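You operate a simulated robot arm through the tools that you are given. There is no shell and no other tool.

The job below is to be done with a simulated robot arm. You get a single attempt, and the scene is never put back.

## Task
Pour one dose of mix into the sample mould and start the cure.
Fine: swing the mould arm back over its drip tray, slide the lid shut and clamp it before you press CURE; spill nothing. Where these are worked on the way, their far stop is far enough and under half their travel is too little: mould arm.

Only the result counts: the job must be done as asked and must still hold three seconds after the hand-in. Knocking over, shifting, dropping, spilling or breaking anything else fails it. A push-on lid holds only when it is set on centred and level and pressed home; a screw cap is set on level and turned clockwise until tight.

## Robot
A 7-joint arm with a three-finger gripper, fixed in place. Base frame: the origin is at the foot of the arm, x ahead of it, y to its left, z up. Readings come in cm, rad, newtons and seconds.
With the tool pointing down near the work surface it reaches from about 48 to 94 cm from the base axis. Its first joint turns from -2.897 to 2.897 rad. Payload 2.69 kg.
The tool frame sits at the grasp point between the pads (the TCP): z along the fingers, y along the line on which they close. The tips reach 2.9 cm beyond it. Largest opening 12 cm; the body of the gripper starts 7.8 cm behind the TCP.
Orientation is told as [roll, pitch, yaw] about the base's x, y, z axes, in that order, counted from this pose: with the fingers straight down and closing along the base's y, the tool's x points along the base's -x, its y along +y and its z along -z.

## Interface
- The arm moves only by the tool servo_tool. Its argument "motion" is a list of rows, each a list of 6 numbers: the shift along the base's x, y, z in mm, then the turn, a rotation vector about the base's x, y, z in rad. In form: [[dx, dy, dz, ax, ay, az], ...]. A call has 1 to 20 rows; each row is the pose to reach, as a shift and turn from the pose commanded when the call began. "grip" is the gripper command, from -1 (shut) to 1 (fully open), values between in proportion, set as the call begins (left out, the last holds). Rows are played at 5 a second. More than 5 cm and 0.15 rad between two rows, or a gripper value outside its range, and nothing of the call is played. A pose out of reach is approached as far as the arm can. The call stops where the force on the tool passes 40 N (or 10 N more than at its start, if that is more) or the arm is blocked; 0.2 s more then pass. The fingers move at their own pace and stop on an object; they squeeze with about 28 N. The grip force told is the motor's: it shows also when the fingers shut on nothing. Time passes only in rows, and 0.2 s behind the last, so rows that repeat a pose let the fingers close. It gives the time, the measured TCP pose, the force on the tool (base axes), the opening and the grip force at its end, in the units of the frame above (readings bear some noise), with the torque about the TCP (base axes, N m) and any sound that the robot's microphone picked up.
- Cameras (640 x 400 px; columns grow to the right, rows downward): "scene" is fixed at [40.23, -49, 161.92]; the picture's right is [0.89, -0.46, 0.00], its down [-0.38, -0.73, -0.56] and it looks along [0.26, 0.50, -0.83] (base axes); focal length 338 px, centre (320, 200). "wrist" rides on the gripper at [6.3, 0, -10.4] in the tool frame; the picture's right is [0.01, 1.00, 0.00], its down [-0.83, 0.00, -0.56] and it looks along [-0.56, 0.00, 0.83] (tool axes); focal length 275 px, centre (320, 200). There is no depth. A picture from a camera that has moved, and an enlarged one, comes with that camera's place and axes in the base frame and with its lens. The place of the scene camera against the robot may be out by one fixed shift of up to 1.8 cm in any direction.
- snapshot(camera): a new picture of that camera. No time passes.
- move_column(by): slides the trunk up (or, below 0, down) by that many cm; the arm rides with it, the base frame stays. It gives what a move gives, with no picture.
- enlarge(camera, box): a new picture of the part [left, top, right, bottom] of that camera's present view, enlarged. No time passes.
- job_done(): hands the job in; it is judged then, once.

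Places have to be worked out from the pictures, the camera data and where the tool is seen. Open the gripper and draw the arm clear of the work before you hand the job in, unless the task says otherwise.

The tools are called after "Emit:" as name(argument=value, ...) on one line, values as JSON. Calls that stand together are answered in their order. servo_tool: Moves the arm, as the interface text tells. Its arguments: {"type":"object","properties":{"motion":{"type":"array","items":{"type":"array","items":{"type":"number"}}},"grip":{"type":"number"}},"required":["motion"]} The other tools are called the same way: move_column (by) slides the trunk up or down; snapshot (camera) takes a picture; enlarge (camera, box) takes an enlarged picture of a part of a camera's view; job_done () hands the job in.

At the start:

```text
clock: 0.0
ee_pos: [49.36, -6.54, 114.17]
ee_rot: [0.001, 0.001, 0.001]
ft_force: [0.6, -0.1, 0.2]
moment: [0.02, -0.02, 0.0]
width: 11.97
grip_force: 0.0
trunk travel left (down, up): [-57.5, 3.8]
```

scene: 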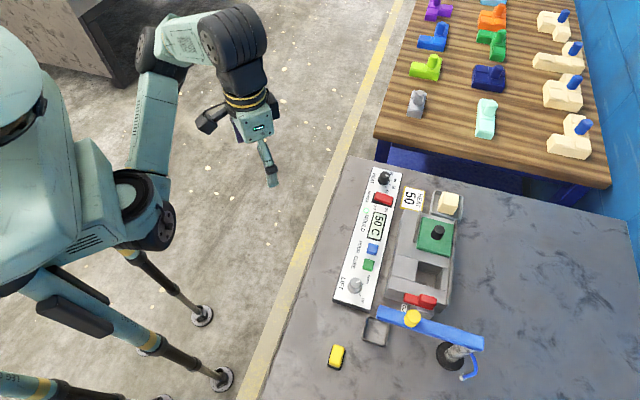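
wrist: 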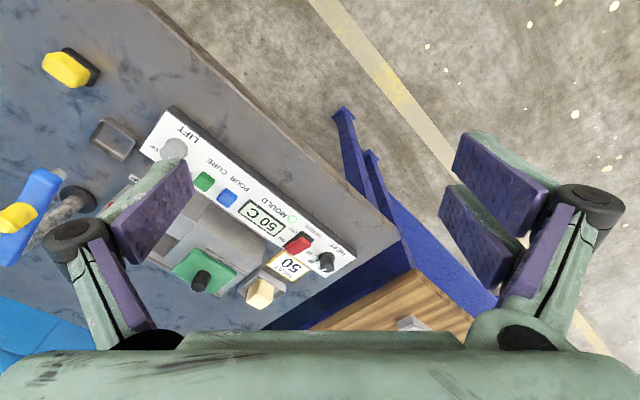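

I start by enlarging the scene view on the machine to understand the controls and the parts.

Emit:
enlarge(camera="scene", box=[320, 160, 480, 260])

Emit:
enlarge(camera="scene", box=[320, 240, 500, 390])

Emit:
enlarge(camera="wrist", box=[0, 20, 400, 320])

```text
4.00 times, centred on (400, 210) of scene
camera zoom: at [40.23, -49.0, 161.92], right [0.89, -0.46, 0.0], down [-0.38, -0.73, -0.56], along [0.26, 0.5, -0.83], focal length 1351 px, centre (0, 160)
```

zoom: 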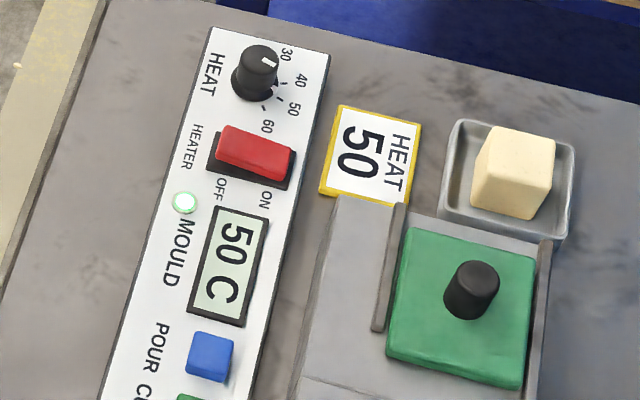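

```text
2.67 times, centred on (410, 315) of scene
camera zoom: at [40.23, -49.0, 161.92], right [0.89, -0.46, 0.0], down [-0.38, -0.73, -0.56], along [0.26, 0.5, -0.83], focal length 900 px, centre (80, -107)
```

zoom: 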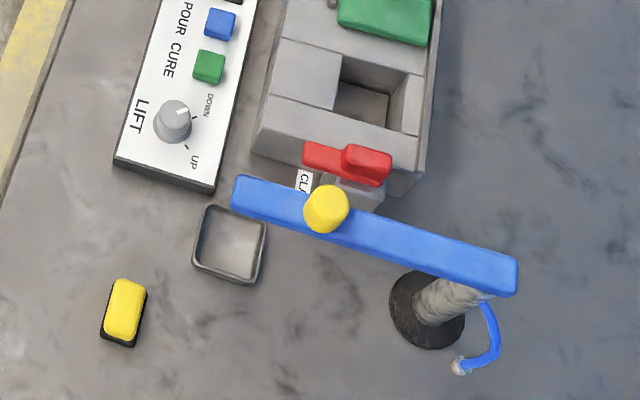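

```text
1.33 times, centred on (200, 170) of wrist
camera zoom: at [43.15, -6.58, 124.51], right [-0.01, 1.0, 0.0], down [0.83, 0.0, 0.56], along [0.56, 0.0, -0.83], focal length 367 px, centre (480, 240)
```

zoom: 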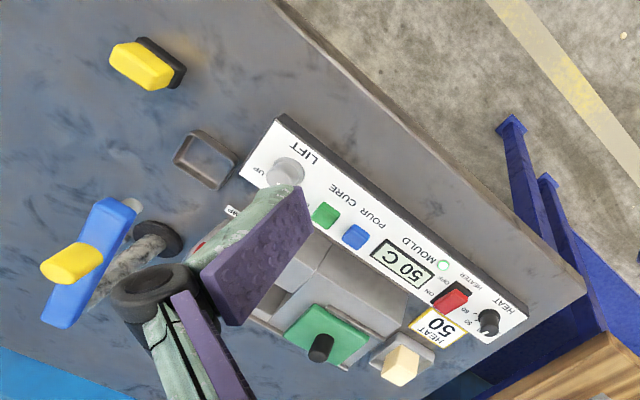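

The machine has a HEAT dial, heater switch, POUR/CURE buttons, LIFT knob, a green sliding lid, a red clamp and a blue mould arm. I move the hand over towards the bench's near side, staying high, to get better wrist views.

Emit:
servo_tool(motion=[[0, -45, -10, 0, 0, 0], [0, -90, -20, 0, 0, 0], [0, -135, -30, 0, 0, 0], [0, -180, -40, 0, 0, 0], [0, -225, -50, 0, 0, 0], [0, -235, -60, 0, 0, 0]], grip=1)

Emit:
snapshot(camera="wrist")

Emit:
snapshot(camera="scene")

```text
clock: 1.4
ee_pos: [49.4, -30.14, 108.09]
ee_rot: [0.0, 0.0, 0.001]
ft_force: [0.5, 0.5, 0.5]
moment: [-0.02, -0.01, 0.0]
width: 12.0
grip_force: 0.1
trunk travel left (down, up): [-57.5, 3.8]
```

```text
taken
camera wrist: at [43.33, -30.16, 118.53], right [-0.01, 1.0, 0.0], down [0.83, 0.0, 0.56], along [0.56, 0.0, -0.83], focal length 275 px, centre (320, 200)
```

wrist: 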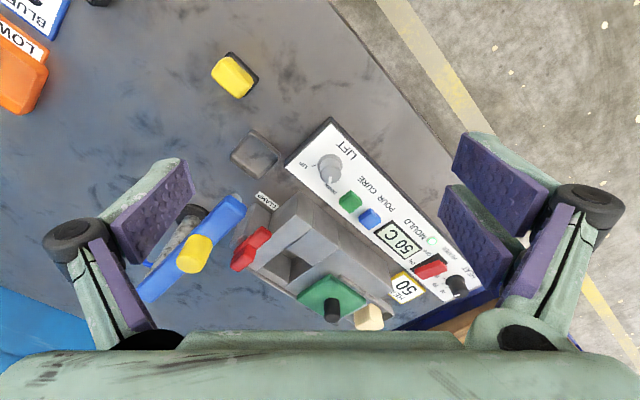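

```text
taken
```

scene: 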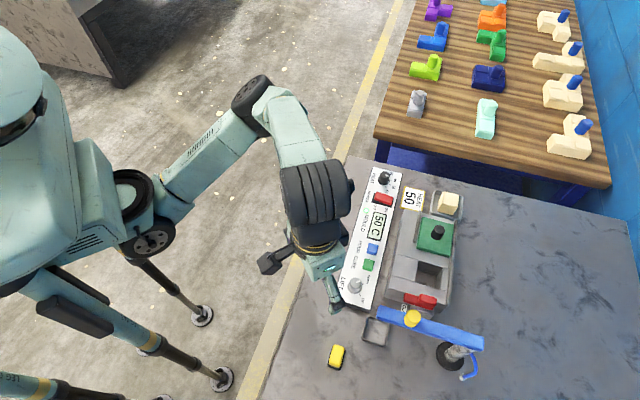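

The wrist view shows labels I could not see before at the upper left (orange and blue/white items). I enlarge those and the main panel.

Emit:
enlarge(camera="wrist", box=[0, 0, 160, 100])

Emit:
enlarge(camera="wrist", box=[220, 100, 500, 330])

Emit:
enlarge(camera="scene", box=[300, 300, 500, 400])

```text
4.00 times, centred on (80, 50) of wrist
camera zoom: at [43.33, -30.16, 118.53], right [-0.01, 1.0, 0.0], down [0.83, 0.0, 0.56], along [0.56, 0.0, -0.83], focal length 1101 px, centre (1280, 800)
```

zoom: 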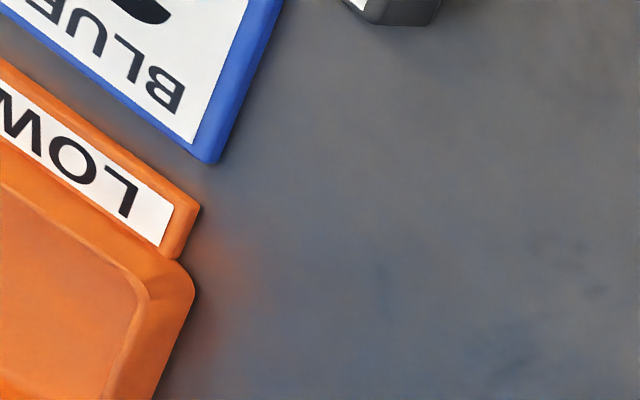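

```text
1.74 times, centred on (360, 215) of wrist
camera zoom: at [43.33, -30.16, 118.53], right [-0.01, 1.0, 0.0], down [0.83, 0.0, 0.56], along [0.56, 0.0, -0.83], focal length 479 px, centre (250, 174)
```

zoom: 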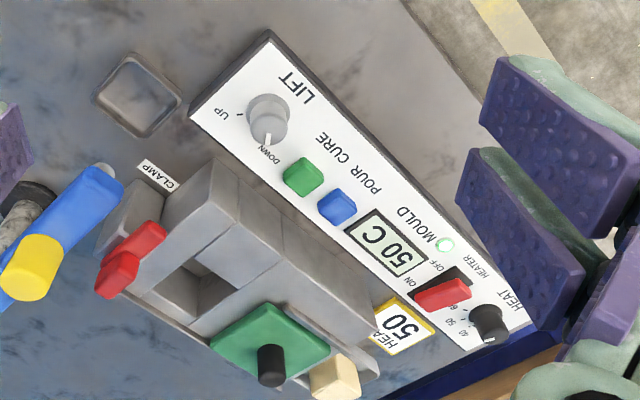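

```text
3.20 times, centred on (400, 350) of scene
camera zoom: at [40.23, -49.0, 161.92], right [0.89, -0.46, 0.0], down [-0.38, -0.73, -0.56], along [0.26, 0.5, -0.83], focal length 1081 px, centre (64, -280)
```

zoom: 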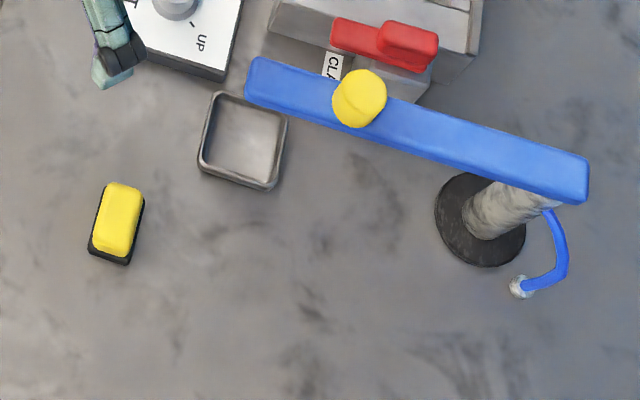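

The LIFT knob's pointer seems to be at DOWN, and the lamp is green at 50 C. I move sideways to look at the remaining objects further right (y ≈ -60) so that I know everything on the bench.

Emit:
servo_tool(motion=[[0, -50, 0, 0, 0, 0], [0, -100, 0, 0, 0, 0], [0, -150, 0, 0, 0, 0], [0, -200, 0, 0, 0, 0], [0, -250, 0, 0, 0, 0], [0, -280, 0, 0, 0, 0], [0, -280, 0, 0, 0, 0]])

Emit:
snapshot(camera="wrist")

Emit:
enlarge(camera="scene", box=[360, 160, 420, 240])

```text
clock: 3.0
ee_pos: [49.44, -58.12, 107.89]
ee_rot: [-0.001, -0.001, 0.001]
ft_force: [0.4, 0.7, -1.0]
moment: [0.0, -0.01, 0.02]
width: 12.02
grip_force: 0.0
trunk travel left (down, up): [-57.5, 3.8]
```

```text
taken
camera wrist: at [43.18, -58.15, 118.25], right [0.0, 1.0, 0.0], down [0.83, 0.0, 0.56], along [0.56, 0.0, -0.83], focal length 275 px, centre (320, 200)
```

wrist: 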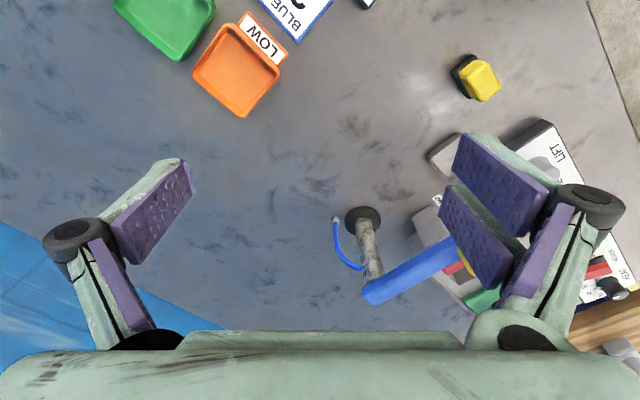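

```text
5.00 times, centred on (390, 200) of scene
camera zoom: at [40.23, -49.0, 161.92], right [0.89, -0.46, 0.0], down [-0.38, -0.73, -0.56], along [0.26, 0.5, -0.83], focal length 1688 px, centre (-30, 200)
```

zoom: 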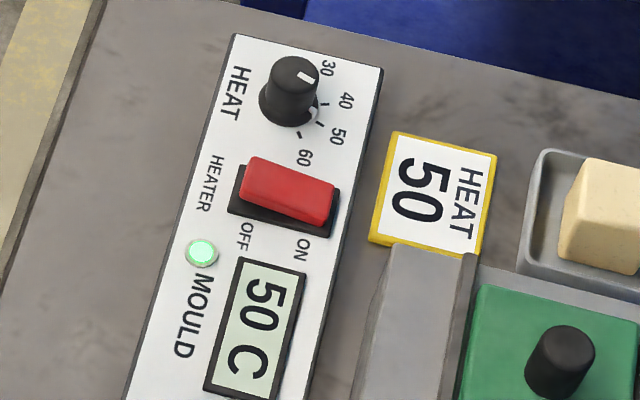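

The HEAT dial points to 50 and the display shows 50 C, with the lamp green, so the heat setting already matches. The arm's tip is parked over the drip tray. I now move over the chamber/lid/clamp for an accurate wrist view.

Emit:
servo_tool(motion=[[15, 40, 5, 0, 0, 0], [30, 80, 10, 0, 0, 0], [45, 120, 15, 0, 0, 0], [60, 160, 20, 0, 0, 0], [75, 200, 20, 0, 0, 0], [86, 221, 20, 0, 0, 0], [86, 221, 20, 0, 0, 0]])

Emit:
snapshot(camera="wrist")

Emit:
enlarge(camera="wrist", box=[180, 100, 480, 300])

```text
clock: 4.6
ee_pos: [57.97, -35.83, 110.02]
ee_rot: [0.001, -0.001, 0.0]
ft_force: [0.0, 0.2, 0.2]
moment: [0.04, 0.01, 0.0]
width: 12.01
grip_force: 0.1
trunk travel left (down, up): [-57.5, 3.8]
```

```text
taken
camera wrist: at [51.84, -35.96, 120.47], right [-0.01, 1.0, 0.0], down [0.83, 0.0, 0.56], along [0.56, 0.0, -0.83], focal length 275 px, centre (320, 200)
```

wrist: 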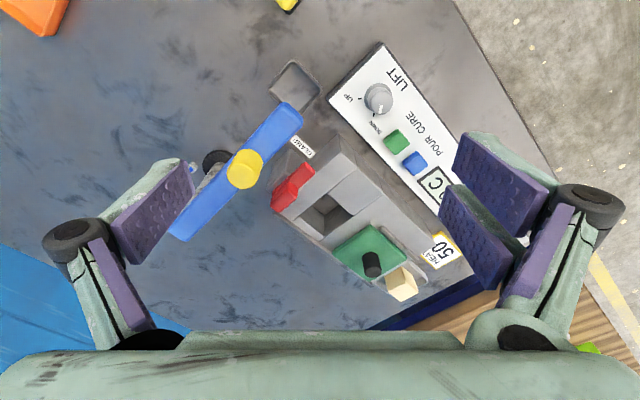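

```text
2.00 times, centred on (330, 200) of wrist
camera zoom: at [51.84, -35.96, 120.47], right [-0.01, 1.0, 0.0], down [0.83, 0.0, 0.56], along [0.56, 0.0, -0.83], focal length 551 px, centre (300, 200)
```

zoom: 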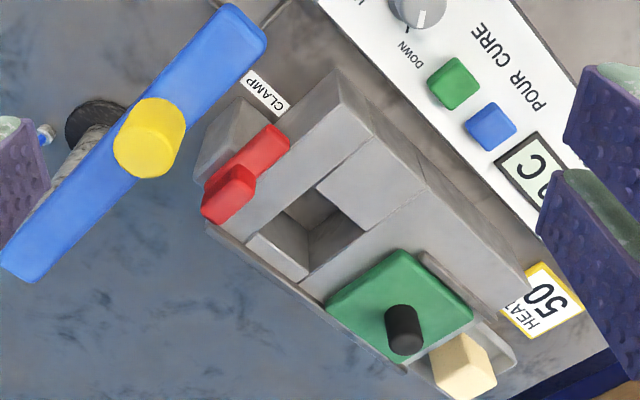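

I zoom in on the clamp, the rails and the arm to see how they work.

Emit:
enlarge(camera="wrist", box=[250, 130, 350, 230])

Emit:
enlarge(camera="wrist", box=[310, 200, 440, 300])

Emit:
enlarge(camera="wrist", box=[180, 80, 320, 250])

Emit:
enlarge(camera="scene", box=[385, 220, 465, 330])

```text
4.00 times, centred on (300, 180) of wrist
camera zoom: at [51.84, -35.96, 120.47], right [-0.01, 1.0, 0.0], down [0.83, 0.0, 0.56], along [0.56, 0.0, -0.83], focal length 1101 px, centre (400, 280)
```

zoom: 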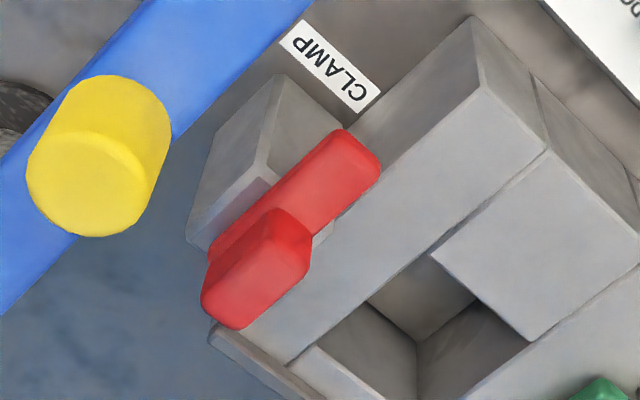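

```text
4.00 times, centred on (375, 250) of wrist
camera zoom: at [51.84, -35.96, 120.47], right [-0.01, 1.0, 0.0], down [0.83, 0.0, 0.56], along [0.56, 0.0, -0.83], focal length 1101 px, centre (100, 0)
```

zoom: 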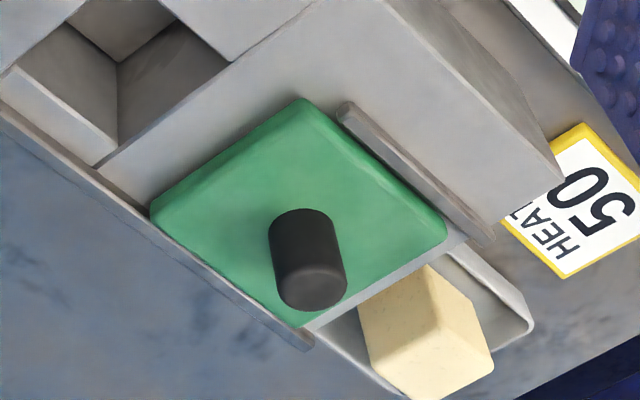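

```text
2.35 times, centred on (250, 165) of wrist
camera zoom: at [51.84, -35.96, 120.47], right [-0.01, 1.0, 0.0], down [0.83, 0.0, 0.56], along [0.56, 0.0, -0.83], focal length 648 px, centre (485, 282)
```

zoom: 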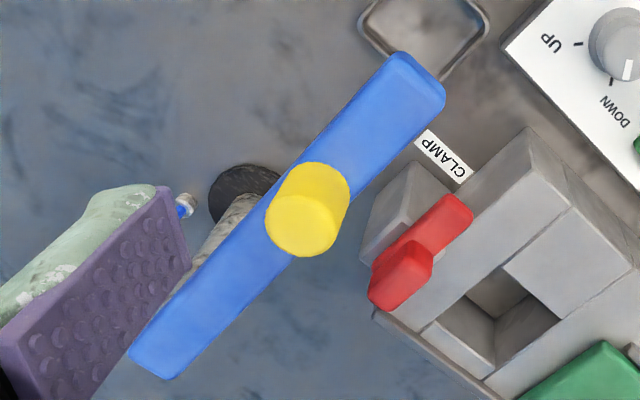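

```text
3.64 times, centred on (425, 275) of scene
camera zoom: at [40.23, -49.0, 161.92], right [0.89, -0.46, 0.0], down [-0.38, -0.73, -0.56], along [0.26, 0.5, -0.83], focal length 1228 px, centre (-62, -73)
```

zoom: 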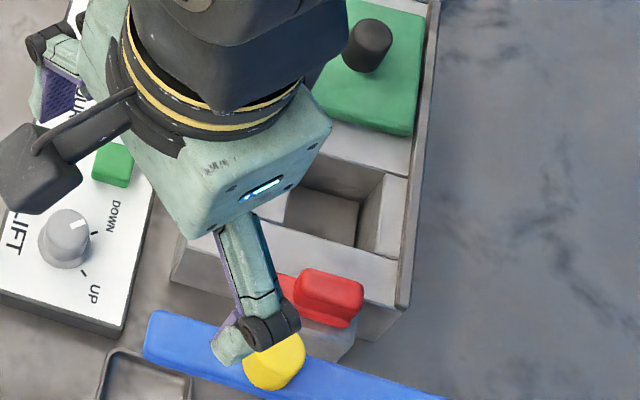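

The clamp bar lies along the block at the body's end with a raised handle at its outer end. To learn its kinematics and heights I go for a view from the panel side, turning the tool -90° about z.

Emit:
servo_tool(motion=[[10, 20, 0, 0, 0, -0.13], [20, 40, 0, 0, 0, -0.26], [30, 60, 0, 0, 0, -0.39], [40, 80, 0, 0, 0, -0.52], [50, 100, 0, 0, 0, -0.65], [60, 120, 0, 0, 0, -0.78], [70, 140, 0, 0, 0, -0.91], [80, 160, 0, 0, 0, -1.04], [90, 180, 0, 0, 0, -1.17], [100, 190, 0, 0, 0, -1.3], [110, 200, 0, 0, 0, -1.43], [120, 208, 0, 0, 0, -1.57], [120, 208, 0, 0, 0, -1.57]])

Emit:
snapshot(camera="wrist")

Emit:
enlarge(camera="wrist", box=[180, 100, 480, 300])

```text
clock: 7.4
ee_pos: [54.36, -21.44, 104.39]
ee_rot: [0.0, -0.001, -1.567]
ft_force: [0.0, 0.1, -0.3]
moment: [0.0, 0.01, -0.01]
width: 12.0
grip_force: 0.0
out of reach, approached as far as the arm can: row 9, 10, 11, 12, 13
trunk travel left (down, up): [-57.5, 3.8]
```

```text
taken
camera wrist: at [54.4, -15.17, 114.73], right [1.0, 0.01, 0.0], down [0.01, -0.83, 0.56], along [0.01, -0.56, -0.83], focal length 275 px, centre (320, 200)
```

wrist: 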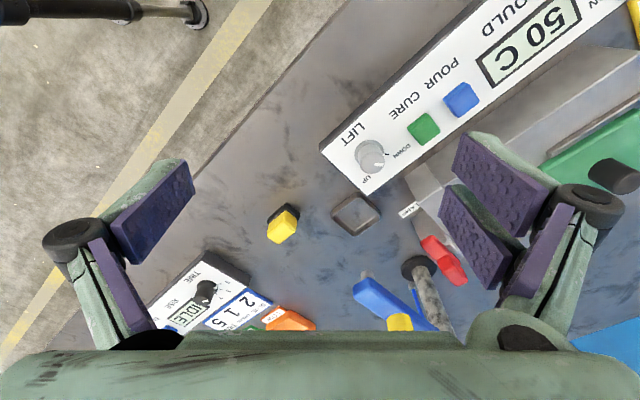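

```text
2.00 times, centred on (330, 200) of wrist
camera zoom: at [54.4, -15.17, 114.73], right [1.0, 0.01, 0.0], down [0.01, -0.83, 0.56], along [0.01, -0.56, -0.83], focal length 551 px, centre (300, 200)
```

zoom: 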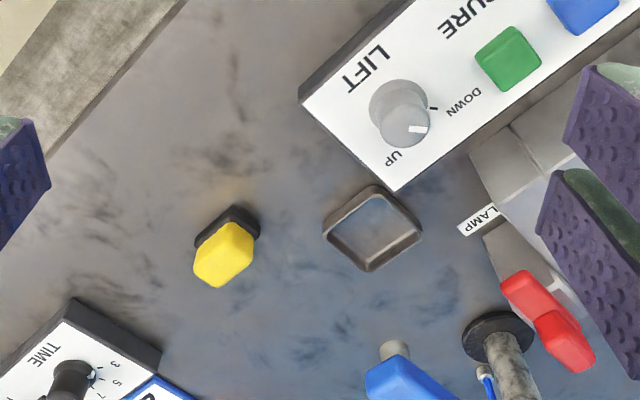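

There is a second device (TIME dial, IDLE display) with a card near y ≈ -65. I enlarge it to check whether it matters for this job.

Emit:
enlarge(camera="wrist", box=[140, 240, 330, 340])

Emit:
enlarge(camera="wrist", box=[330, 160, 490, 340])

```text
3.37 times, centred on (235, 290) of wrist
camera zoom: at [54.4, -15.17, 114.73], right [1.0, 0.01, 0.0], down [0.01, -0.83, 0.56], along [0.01, -0.56, -0.83], focal length 927 px, centre (606, -103)
```

zoom: 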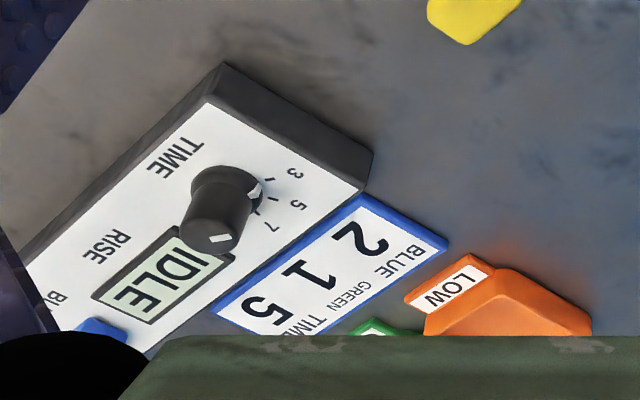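

```text
2.22 times, centred on (410, 250) of wrist
camera zoom: at [54.4, -15.17, 114.73], right [1.0, 0.01, 0.0], down [0.01, -0.83, 0.56], along [0.01, -0.56, -0.83], focal length 612 px, centre (120, 89)
```

zoom: 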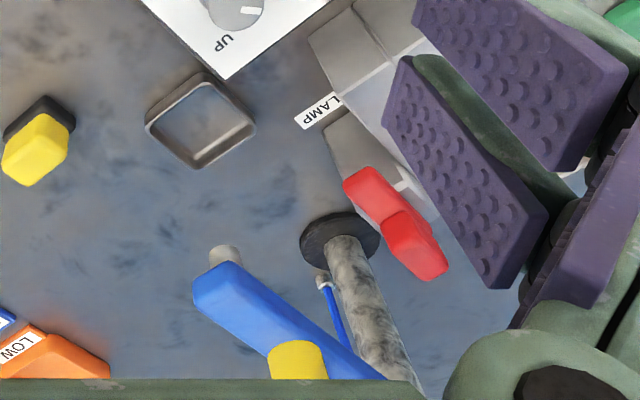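

The second station (TIME/RISE) is unrelated to this job. From triangulation: table z≈80, lid top ≈(83,-28.2,90.3), lid knob top z≈93, well ≈(76,-35), POUR ≈(69.5,-22.4,84.6), CURE ≈(66.4,-25.6,84.6), arm pivot ≈(71.3,-51.5), yellow knob ≈(63.5,-42.7,98.5). I turn the camera to look along the machine's long axis, from the arm's side, to understand the clamp.

Emit:
servo_tool(motion=[[1, -16, 8, 0, 0, 0.13], [2, -32, 16, 0, 0, 0.26], [3, -48, 24, 0, 0, 0.39], [4, -64, 32, 0, 0, 0.52], [5, -80, 32, 0, 0, 0.65], [6, -96, 32, 0, 0, 0.78], [7, -112, 32, 0, 0, 0.91], [8, -128, 32, 0, 0, 1.04], [9, -144, 32, 0, 0, 1.17], [10, -160, 32, 0, 0, 1.3], [11, -176, 32, 0, 0, 1.43], [12, -192, 32, 0, 0, 1.56], [13, -208, 32, 0, 0, 1.69], [14, -224, 32, 0, 0, 1.82], [15, -240, 32, 0, 0, 1.95], [16, -256, 32, 0, 0, 2.08], [16, -272, 32, 0, 0, 2.21], [16, -286, 32, 0, 0, 2.35], [16, -286, 32, 0, 0, 2.35]])

Emit:
snapshot(camera="wrist")

Emit:
enlarge(camera="wrist", box=[200, 100, 440, 300])

```text
clock: 11.4
ee_pos: [55.89, -49.97, 107.87]
ee_rot: [0.0, 0.001, 0.783]
ft_force: [0.1, 0.0, -0.3]
moment: [-0.01, -0.04, 0.0]
width: 12.01
grip_force: 0.0
trunk travel left (down, up): [-57.5, 3.8]
```

```text
taken
camera wrist: at [51.51, -54.54, 118.23], right [-0.71, 0.71, 0.0], down [0.59, 0.59, 0.56], along [0.39, 0.39, -0.83], focal length 275 px, centre (320, 200)
```

wrist: 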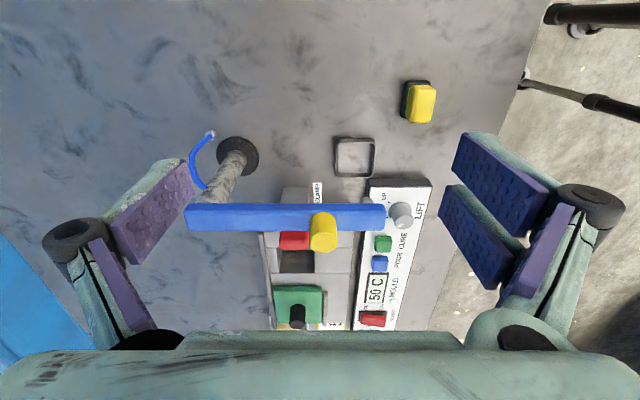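

```text
2.00 times, centred on (320, 200) of wrist
camera zoom: at [51.51, -54.54, 118.23], right [-0.71, 0.71, 0.0], down [0.59, 0.59, 0.56], along [0.39, 0.39, -0.83], focal length 551 px, centre (320, 200)
```

zoom: 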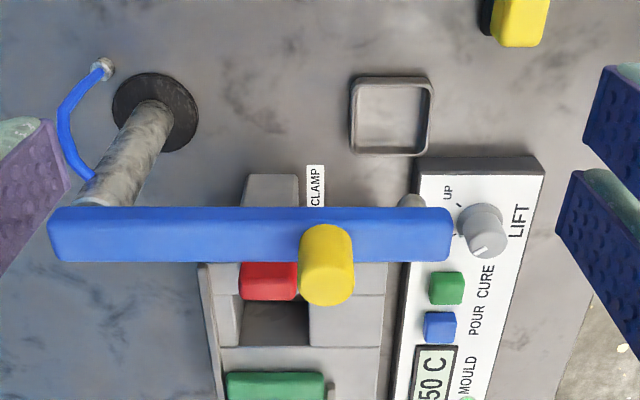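

The arm is parked exactly along -45°, the knob top is at about (63.1,-42.5,100). The clamp is partly hidden from here, so I take one more view across the machine from the panel side (yaw -45°).

Emit:
servo_tool(motion=[[3, 20, 0, 0, 0, -0.13], [7, 40, 0, 0, 0, -0.26], [10, 60, 0, 0, 0, -0.39], [14, 80, 0, 0, 0, -0.52], [17, 100, 0, 0, 0, -0.65], [20, 125, 0, 0, 0, -0.78], [24, 150, 0, 0, 0, -0.91], [28, 175, 0, 0, 0, -1.04], [32, 200, -5, 0, 0, -1.17], [36, 225, -15, 0, 0, -1.3], [41, 250, -25, 0, 0, -1.43], [41, 250, -35, 0, 0, -1.568], [41, 250, -39, 0, 0, -1.568]])

Emit:
snapshot(camera="wrist")

Emit:
enlarge(camera="wrist", box=[240, 200, 400, 300])

```text
clock: 14.2
ee_pos: [59.94, -25.04, 103.92]
ee_rot: [0.002, 0.0, -0.789]
ft_force: [0.6, 0.3, 0.4]
moment: [0.04, 0.02, -0.03]
width: 12.01
grip_force: 0.1
trunk travel left (down, up): [-57.5, 3.8]
```

```text
taken
camera wrist: at [55.59, -20.49, 114.21], right [0.71, 0.71, 0.0], down [0.59, -0.59, 0.56], along [0.39, -0.39, -0.83], focal length 275 px, centre (320, 200)
```

wrist: 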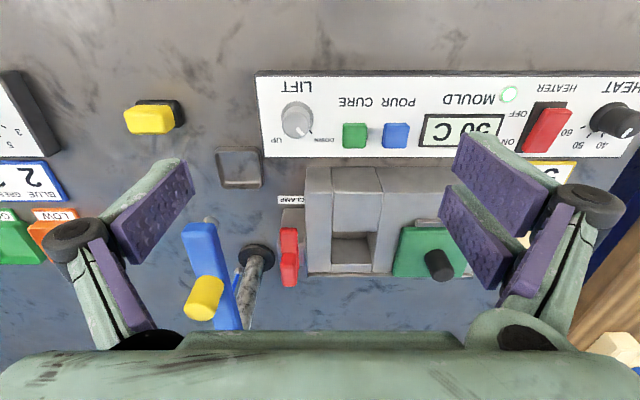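

```text
4.00 times, centred on (320, 250) of wrist
camera zoom: at [55.59, -20.49, 114.21], right [0.71, 0.71, 0.0], down [0.59, -0.59, 0.56], along [0.39, -0.39, -0.83], focal length 1101 px, centre (320, 0)
```

zoom: 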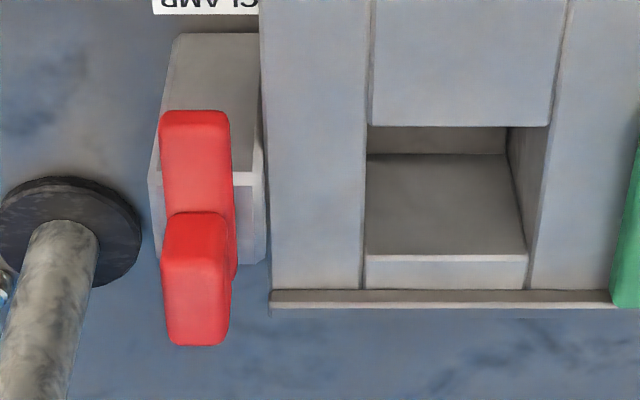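

This view is aligned with the machine. I zoom tighter on the clamp and on the tip of the arm for details.

Emit:
enlarge(camera="wrist", box=[265, 190, 325, 300])

Emit:
enlarge(camera="wrist", box=[170, 200, 270, 330])

Emit:
enlarge(camera="wrist", box=[290, 150, 450, 280])

```text
3.64 times, centred on (295, 245) of wrist
camera zoom: at [55.59, -20.49, 114.21], right [0.71, 0.71, 0.0], down [0.59, -0.59, 0.56], along [0.39, -0.39, -0.83], focal length 1001 px, centre (411, 36)
```

zoom: 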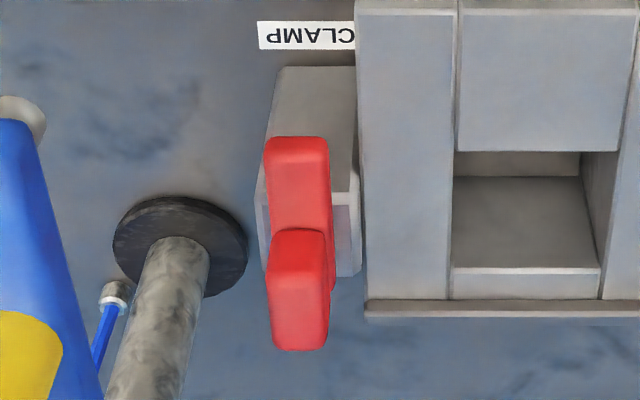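

```text
3.08 times, centred on (220, 265) of wrist
camera zoom: at [55.59, -20.49, 114.21], right [0.71, 0.71, 0.0], down [0.59, -0.59, 0.56], along [0.39, -0.39, -0.83], focal length 847 px, centre (628, 0)
```

zoom: 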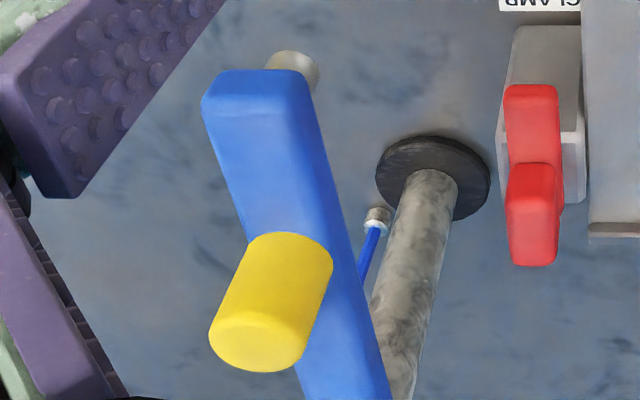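

```text
3.08 times, centred on (370, 215) of wrist
camera zoom: at [55.59, -20.49, 114.21], right [0.71, 0.71, 0.0], down [0.59, -0.59, 0.56], along [0.39, -0.39, -0.83], focal length 847 px, centre (166, 154)
```

zoom: 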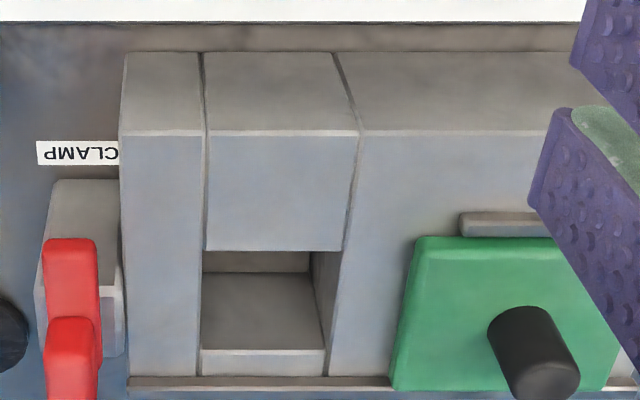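

The picture now makes sense: the red raised part is the clamp's hub on the block, and its bar points toward the panel; turning it 90° clockwise (seen from above) lays it over the shut lid. Before acting I raise the trunk a little and test the reach at the place where the arm's knob will end up, (74.5,-39.6), staying above everything.

Emit:
move_column(by=3.7)

```text
clock: 15.0
ee_pos: [59.78, -24.89, 107.54]
ee_rot: [0.0, 0.0, -0.788]
ft_force: [-0.5, -0.4, 0.3]
moment: [0.03, -0.02, -0.02]
width: 11.99
grip_force: 0.1
trunk travel left (down, up): [-61.2, 0.1]
```

I test reach: move along toward (74.5,-39.6) at z=105 (finger tips at 102, above the knob top at 100).

Emit:
servo_tool(motion=[[30, -30, -5, 0, 0, 0], [60, -60, -10, 0, 0, 0], [90, -90, -15, 0, 0, 0], [120, -120, -20, 0, 0, 0], [147, -147, -25, 0, 0, 0], [147, -147, -25, 0, 0, 0]])

Emit:
snapshot(camera="wrist")

Emit:
snapshot(camera="scene")

```text
clock: 16.4
ee_pos: [74.58, -39.71, 105.07]
ee_rot: [0.001, 0.001, -0.788]
ft_force: [0.0, -0.5, 0.6]
moment: [0.05, 0.02, 0.0]
width: 11.98
grip_force: 0.0
trunk travel left (down, up): [-61.2, 0.1]
```

```text
taken
camera wrist: at [70.25, -35.3, 115.38], right [0.71, 0.71, 0.0], down [0.59, -0.59, 0.56], along [0.39, -0.39, -0.83], focal length 275 px, centre (320, 200)
```

wrist: 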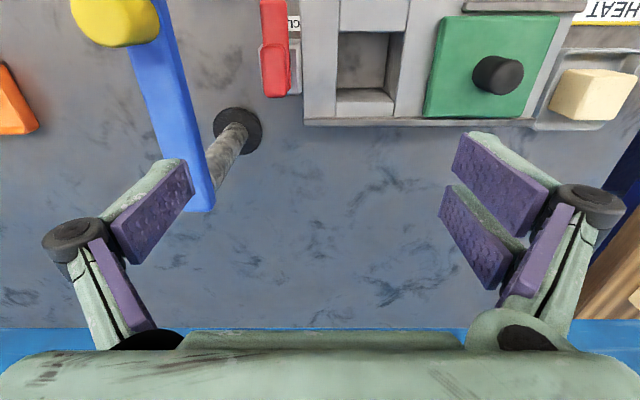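

```text
taken
```

scene: 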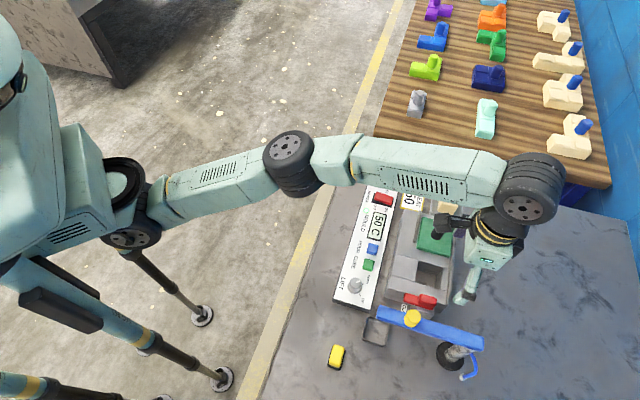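

Reach there is fine even at z=105. Now I go above the yellow knob (63.06,-42.58), set the fingers to about 6 cm, and yaw to about -0.4.

Emit:
servo_tool(motion=[[-29, -7, 0, 0, 0, 0.097], [-58, -14, 0, 0, 0, 0.194], [-87, -21, 0, 0, 0, 0.291], [-115, -29, 0, 0, 0, 0.388], [-115, -29, 0, 0, 0, 0.388]], grip=0)

Emit:
snapshot(camera="wrist")

Emit:
enlarge(camera="scene", box=[340, 250, 500, 370])

```text
clock: 17.6
ee_pos: [63.11, -42.51, 105.07]
ee_rot: [-0.001, 0.002, -0.397]
ft_force: [-0.7, -0.3, 0.6]
moment: [-0.01, -0.01, 0.0]
width: 6.02
grip_force: 0.1
trunk travel left (down, up): [-61.2, 0.1]
```

```text
taken
camera wrist: at [57.43, -40.18, 115.39], right [0.38, 0.92, 0.0], down [0.77, -0.32, 0.56], along [0.51, -0.21, -0.83], focal length 275 px, centre (320, 200)
```

wrist: 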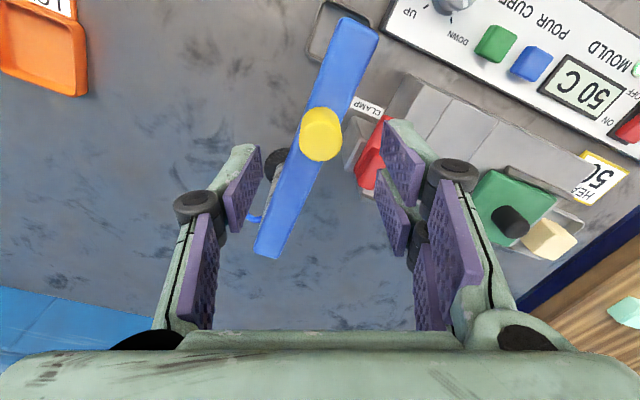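

```text
3.33 times, centred on (420, 310) of scene
camera zoom: at [40.23, -49.0, 161.92], right [0.89, -0.46, 0.0], down [-0.38, -0.73, -0.56], along [0.26, 0.5, -0.83], focal length 1126 px, centre (-13, -167)
```

zoom: 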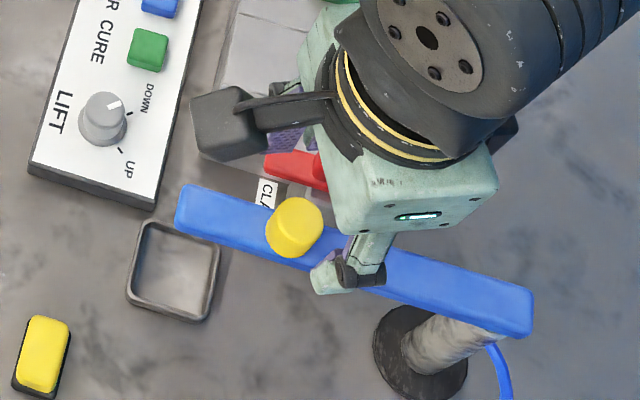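

The knob sits on the tool axis (its top projects to where a point 5 cm below the TCP should). I descend to z≈100.6 so that the tips stay above the arm's top, then check.

Emit:
servo_tool(motion=[[0, 0, -15, 0, 0, 0], [0, 0, -30, 0, 0, 0], [0, 0, -40, 0, 0, 0], [0, 0, -45, 0, 0, 0], [0, 0, -45, 0, 0, 0]], grip=0)

Emit:
snapshot(camera="wrist")

Emit:
enlarge(camera="scene", box=[340, 250, 500, 370])

```text
clock: 18.8
ee_pos: [63.19, -42.58, 100.58]
ee_rot: [-0.001, 0.0, -0.399]
ft_force: [0.4, 0.0, 0.6]
moment: [-0.01, 0.02, 0.05]
width: 5.99
grip_force: 0.1
trunk travel left (down, up): [-61.2, 0.1]
```

```text
taken
camera wrist: at [57.51, -40.15, 110.94], right [0.38, 0.92, 0.0], down [0.77, -0.32, 0.56], along [0.51, -0.21, -0.83], focal length 275 px, centre (320, 200)
```

wrist: 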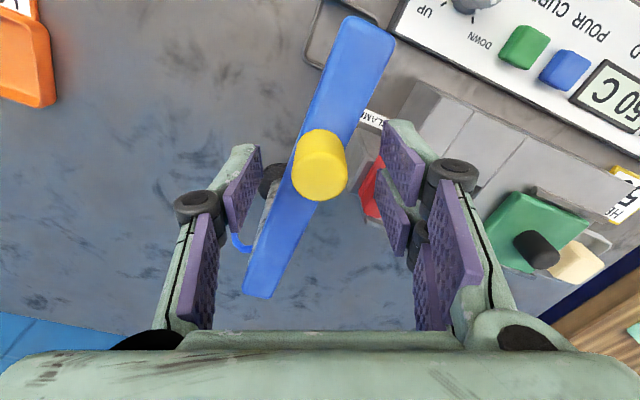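

```text
3.33 times, centred on (420, 310) of scene
camera zoom: at [40.23, -49.0, 161.92], right [0.89, -0.46, 0.0], down [-0.38, -0.73, -0.56], along [0.26, 0.5, -0.83], focal length 1126 px, centre (-13, -167)
```

zoom: 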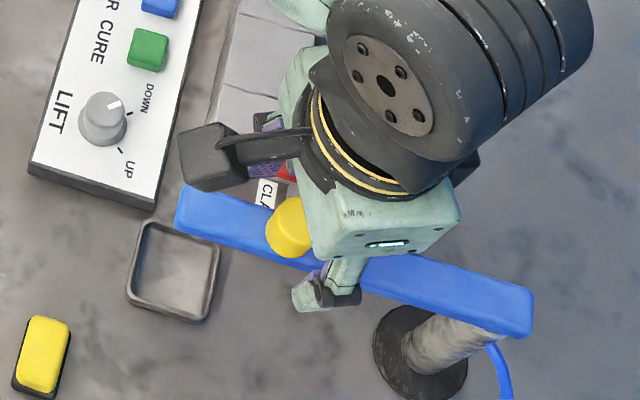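

The knob top's image matches z≈100.1 on the tool axis. I close the fingers on it.

Emit:
servo_tool(motion=[[0, 0, 0, 0, 0, 0], [0, 0, 0, 0, 0, 0], [0, 0, 0, 0, 0, 0], [0, 0, 0, 0, 0, 0]], grip=-1)

Emit:
snapshot(camera="wrist")

```text
clock: 19.8
ee_pos: [63.14, -42.53, 100.68]
ee_rot: [0.0, 0.0, -0.399]
ft_force: [-0.7, 0.9, -0.1]
moment: [0.0, -0.09, -0.03]
width: 2.56
grip_force: 33.9
trunk travel left (down, up): [-61.2, 0.1]
```

```text
taken
camera wrist: at [57.5, -40.16, 110.96], right [0.38, 0.92, 0.0], down [0.77, -0.32, 0.56], along [0.51, -0.21, -0.83], focal length 275 px, centre (320, 200)
```

wrist: 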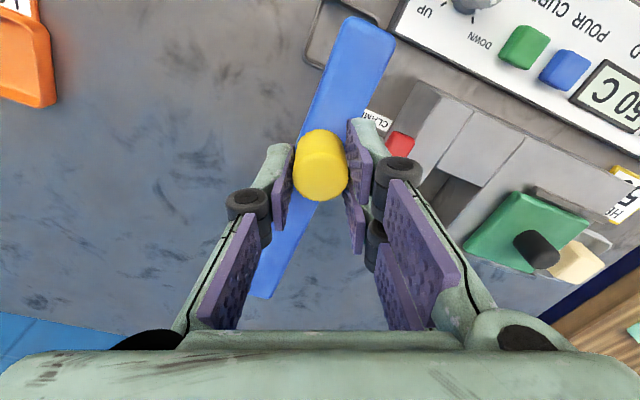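

The grip holds the knob (width 2.56 cm) at (63.1,-42.5). I swing it the first 20° clockwise along the arc about the pillar (71.5,-50.8) and watch the forces.

Emit:
servo_tool(motion=[[6.0, 5.6, 0, 0, 0, -0.07], [12.3, 10.7, 0, 0, 0, -0.14], [19.0, 15.5, 0, 0, 0, -0.209], [25.9, 19.7, 0, 0, 0, -0.279], [33.2, 23.5, 0, 0, 0, -0.349]], grip=-1)

Emit:
snapshot(camera="wrist")

Emit:
snapshot(camera="scene")

```text
clock: 21.0
ee_pos: [66.5, -40.27, 100.6]
ee_rot: [0.001, 0.0, -0.751]
ft_force: [5.2, -9.2, -0.6]
moment: [-0.79, -0.73, 0.06]
width: 2.5
grip_force: 44.8
trunk travel left (down, up): [-61.2, 0.1]
```

```text
taken
camera wrist: at [61.91, -36.03, 110.95], right [0.68, 0.73, 0.0], down [0.61, -0.56, 0.56], along [0.41, -0.38, -0.83], focal length 275 px, centre (320, 200)
```

wrist: 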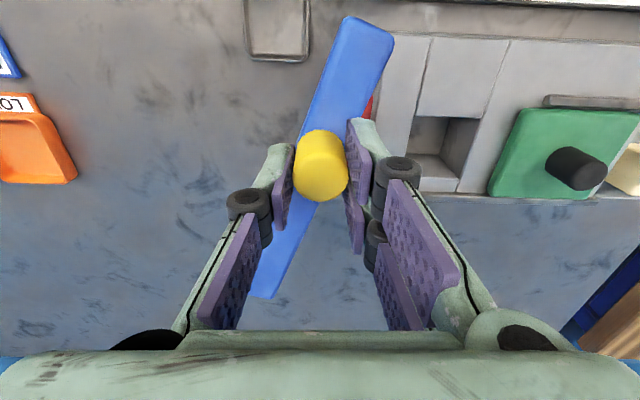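

```text
taken
```

scene: 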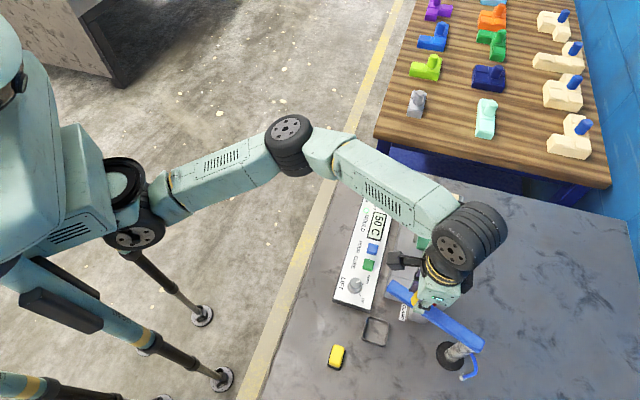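

The arm swings freely with a small inward pull (~10 N), so the true pivot lies slightly closer to (71.1,-51.1). I continue another 20° on the corrected arc.

Emit:
servo_tool(motion=[[8.2, 1.6, 0, 0, 0, -0.07], [16.0, 4.0, 0, 0, 0, -0.14], [24.0, 5.8, 0, 0, 0, -0.209], [32.1, 7.1, 0, 0, 0, -0.279], [40.2, 7.8, 0, 0, 0, -0.349]], grip=-1)

Emit:
snapshot(camera="wrist")

```text
clock: 22.2
ee_pos: [70.45, -39.21, 100.69]
ee_rot: [0.003, 0.004, -1.098]
ft_force: [-2.2, 13.1, -5.0]
moment: [1.1, 0.61, -0.19]
width: 2.48
grip_force: 45.0
trunk travel left (down, up): [-61.2, 0.1]
```

```text
taken
camera wrist: at [67.78, -33.67, 110.98], right [0.89, 0.46, 0.0], down [0.38, -0.74, 0.55], along [0.26, -0.49, -0.83], focal length 275 px, centre (320, 200)
```

wrist: 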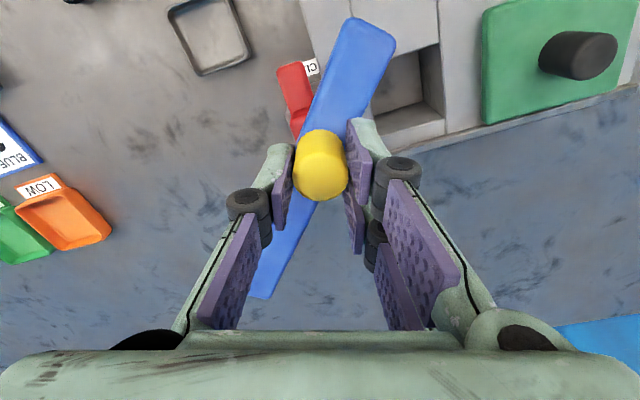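

Now the pull is outward (13 N): a refined fit gives pivot (71.5,-51.2), r=12.03 cm, consistent with all three readings. I continue 16° on that arc.

Emit:
servo_tool(motion=[[8.0, 2.5, 0, 0, 0, -0.07], [16.4, 2.3, 0, 0, 0, -0.14], [24.8, 1.6, 0, 0, 0, -0.209], [33.1, 0.3, 0, 0, 0, -0.279]], grip=-1)

Emit:
snapshot(camera="wrist")

Emit:
enlarge(camera="scene", box=[360, 220, 500, 340])

```text
clock: 23.2
ee_pos: [68.83, -37.08, 100.84]
ee_rot: [-0.031, -0.023, -1.18]
ft_force: [-5.0, 21.7, -12.3]
moment: [-0.4, 0.09, -0.07]
width: 1.87
grip_force: 44.0
out of reach, approached as far as the arm can: row 1, 2, 3, 4
trunk travel left (down, up): [-61.2, 0.1]
stopped in row 4: the force on the tool passed its limit at 114 N (the readings are from after the stop); the commanded pose is now the measured one
```

```text
taken
camera wrist: at [66.81, -30.99, 110.94], right [0.92, 0.38, -0.03], down [0.33, -0.75, 0.57], along [0.2, -0.54, -0.82], focal length 275 px, centre (320, 200)
```

wrist: 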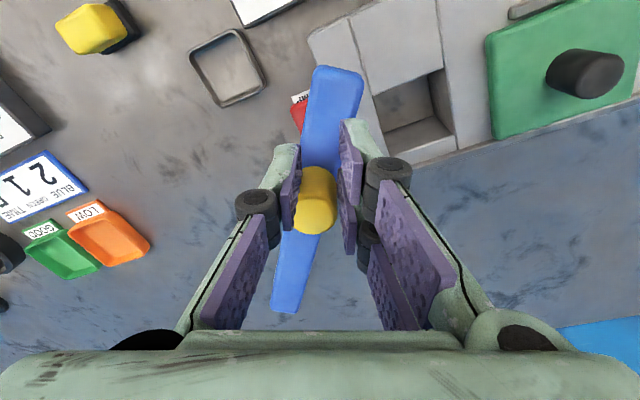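

```text
3.33 times, centred on (430, 280) of scene
camera zoom: at [40.23, -49.0, 161.92], right [0.89, -0.46, 0.0], down [-0.38, -0.73, -0.56], along [0.26, 0.5, -0.83], focal length 1126 px, centre (-47, -67)
```

zoom: 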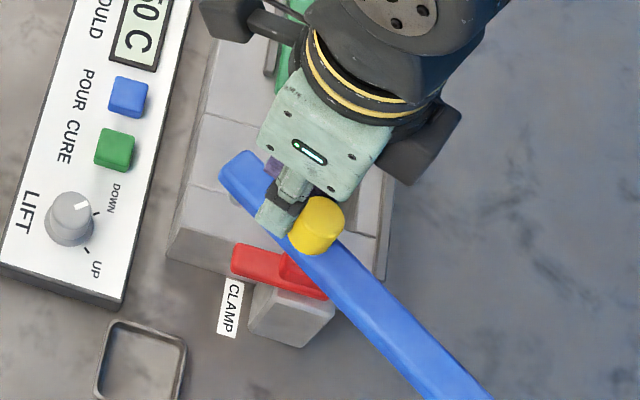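

The far yaw (beyond about -1.15) is out of reach, and the solver pulled the hand inward so that the fingers slid to the knob's edge. Nothing looks displaced; I open the fingers and lift straight up before re-gripping with a less turned hand.

Emit:
servo_tool(motion=[[0, 0, 0, 0, 0, 0], [0, 0, 0, 0, 0, 0], [0, 0, 10, 0, 0, 0], [0, 0, 25, 0, 0, 0], [0, 0, 45, 0, 0, 0]], grip=0)

Emit:
snapshot(camera="wrist")

Emit:
snapshot(camera="scene")

```text
clock: 24.4
ee_pos: [68.59, -37.45, 105.39]
ee_rot: [-0.028, -0.03, -1.179]
ft_force: [-0.6, 0.8, -0.9]
moment: [0.01, -0.03, 0.02]
width: 6.02
grip_force: 0.2
trunk travel left (down, up): [-61.2, 0.1]
```

```text
taken
camera wrist: at [66.48, -31.29, 115.59], right [0.92, 0.39, -0.03], down [0.33, -0.75, 0.58], along [0.2, -0.54, -0.81], focal length 275 px, centre (320, 200)
```

wrist: 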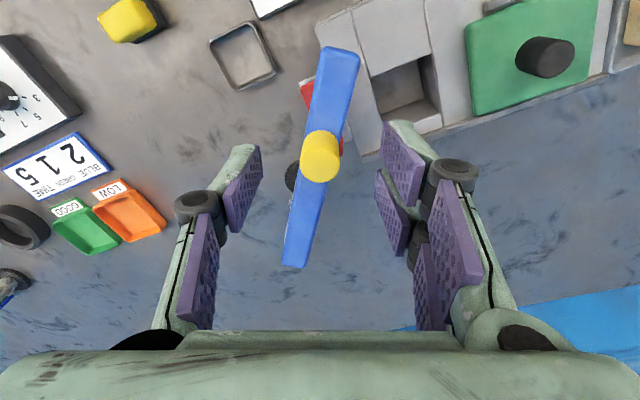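

```text
taken
```

scene: 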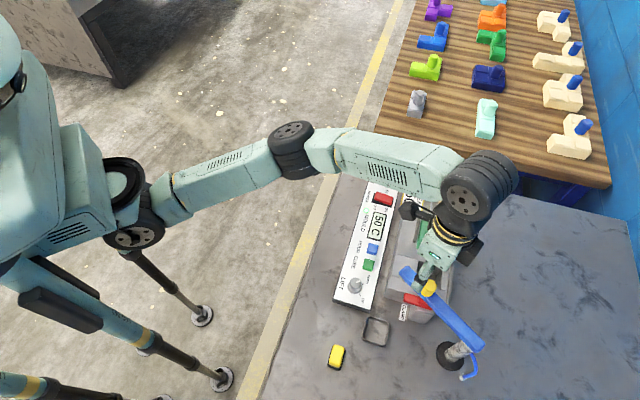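

The knob is now near (69.3,-39.1) (arm about 34° into its swing). Pushing the knob with closed fingers will be more forgiving than gripping; I first level the tool and close the fingers while staying above the knob.

Emit:
servo_tool(motion=[[-5, -5, 3, 0.0192, -0.0072, 0], [-12, -11, 6, 0.0384, -0.0144, 0], [-20, -18, 6, 0.0384, -0.0144, 0], [-28, -22, 6, 0.0384, -0.0144, 0], [-28, -22, 6, 0.0384, -0.0144, 0]], grip=-1)

```text
clock: 25.6
ee_pos: [65.93, -39.79, 106.04]
ee_rot: [-0.003, 0.002, -1.18]
ft_force: [1.1, 0.5, 1.0]
moment: [-0.01, 0.03, -0.01]
width: 0.03
grip_force: 25.5
trunk travel left (down, up): [-61.2, 0.1]
```

Level again. Now I turn the yaw back to about -0.5, which is well within reach, and take a look.

Emit:
servo_tool(motion=[[0, 0, 0, 0, 0, 0.136], [0, 0, 0, 0, 0, 0.272], [0, 0, 0, 0, 0, 0.408], [0, 0, 0, 0, 0, 0.544], [0, 0, 0, 0, 0, 0.68], [0, 0, 0, 0, 0, 0.68]], grip=-1)

Emit:
snapshot(camera="wrist")

Emit:
enlarge(camera="scene", box=[340, 220, 500, 370])

```text
clock: 27.0
ee_pos: [66.01, -39.6, 106.08]
ee_rot: [0.001, 0.001, -0.498]
ft_force: [-0.2, 0.6, -0.1]
moment: [0.03, -0.03, -0.03]
width: 0.0
grip_force: 27.8
trunk travel left (down, up): [-61.2, 0.1]
```

```text
taken
camera wrist: at [60.6, -36.74, 116.39], right [0.47, 0.88, 0.0], down [0.73, -0.4, 0.55], along [0.49, -0.26, -0.83], focal length 275 px, centre (320, 200)
```

wrist: 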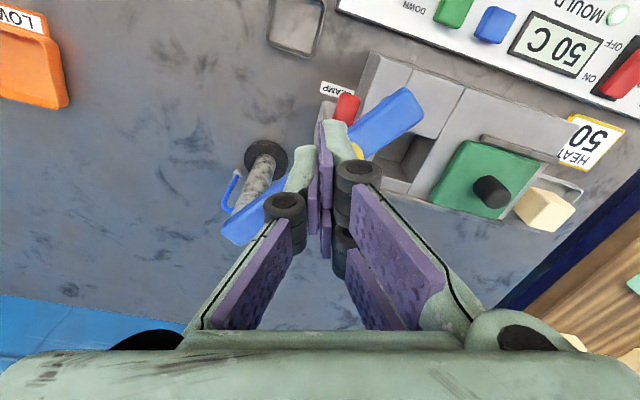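

```text
2.67 times, centred on (420, 295) of scene
camera zoom: at [40.23, -49.0, 161.92], right [0.89, -0.46, 0.0], down [-0.38, -0.73, -0.56], along [0.26, 0.5, -0.83], focal length 900 px, centre (53, -53)
```

zoom: 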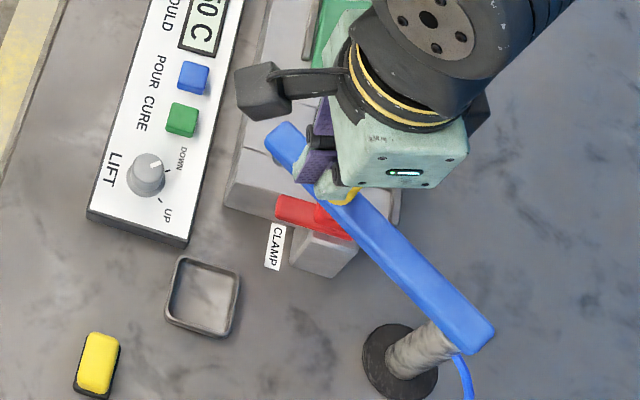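

The closed fingers are just on the trailing side of the knob. I back off 5 mm more and descend to z≈100.6.

Emit:
servo_tool(motion=[[-5, -2, -10, 0, 0, 0], [-6, -3, -30, 0, 0, 0], [-6, -3, -45, 0, 0, 0], [-6, -3, -54, 0, 0, 0], [-6, -3, -54, 0, 0, 0]], grip=-1)

Emit:
snapshot(camera="wrist")

```text
clock: 28.2
ee_pos: [65.41, -39.96, 100.45]
ee_rot: [0.0, 0.001, -0.502]
ft_force: [0.0, -0.2, -0.2]
moment: [-0.03, 0.01, -0.01]
width: 0.0
grip_force: 28.1
trunk travel left (down, up): [-61.2, 0.1]
```

```text
taken
camera wrist: at [59.95, -37.01, 110.91], right [0.48, 0.88, 0.0], down [0.73, -0.4, 0.55], along [0.49, -0.26, -0.83], focal length 275 px, centre (320, 200)
```

wrist: 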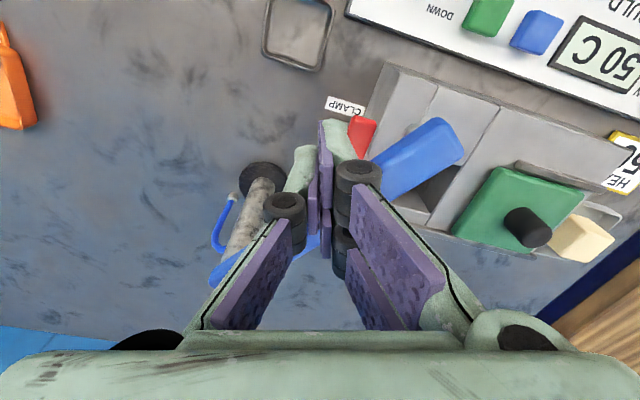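

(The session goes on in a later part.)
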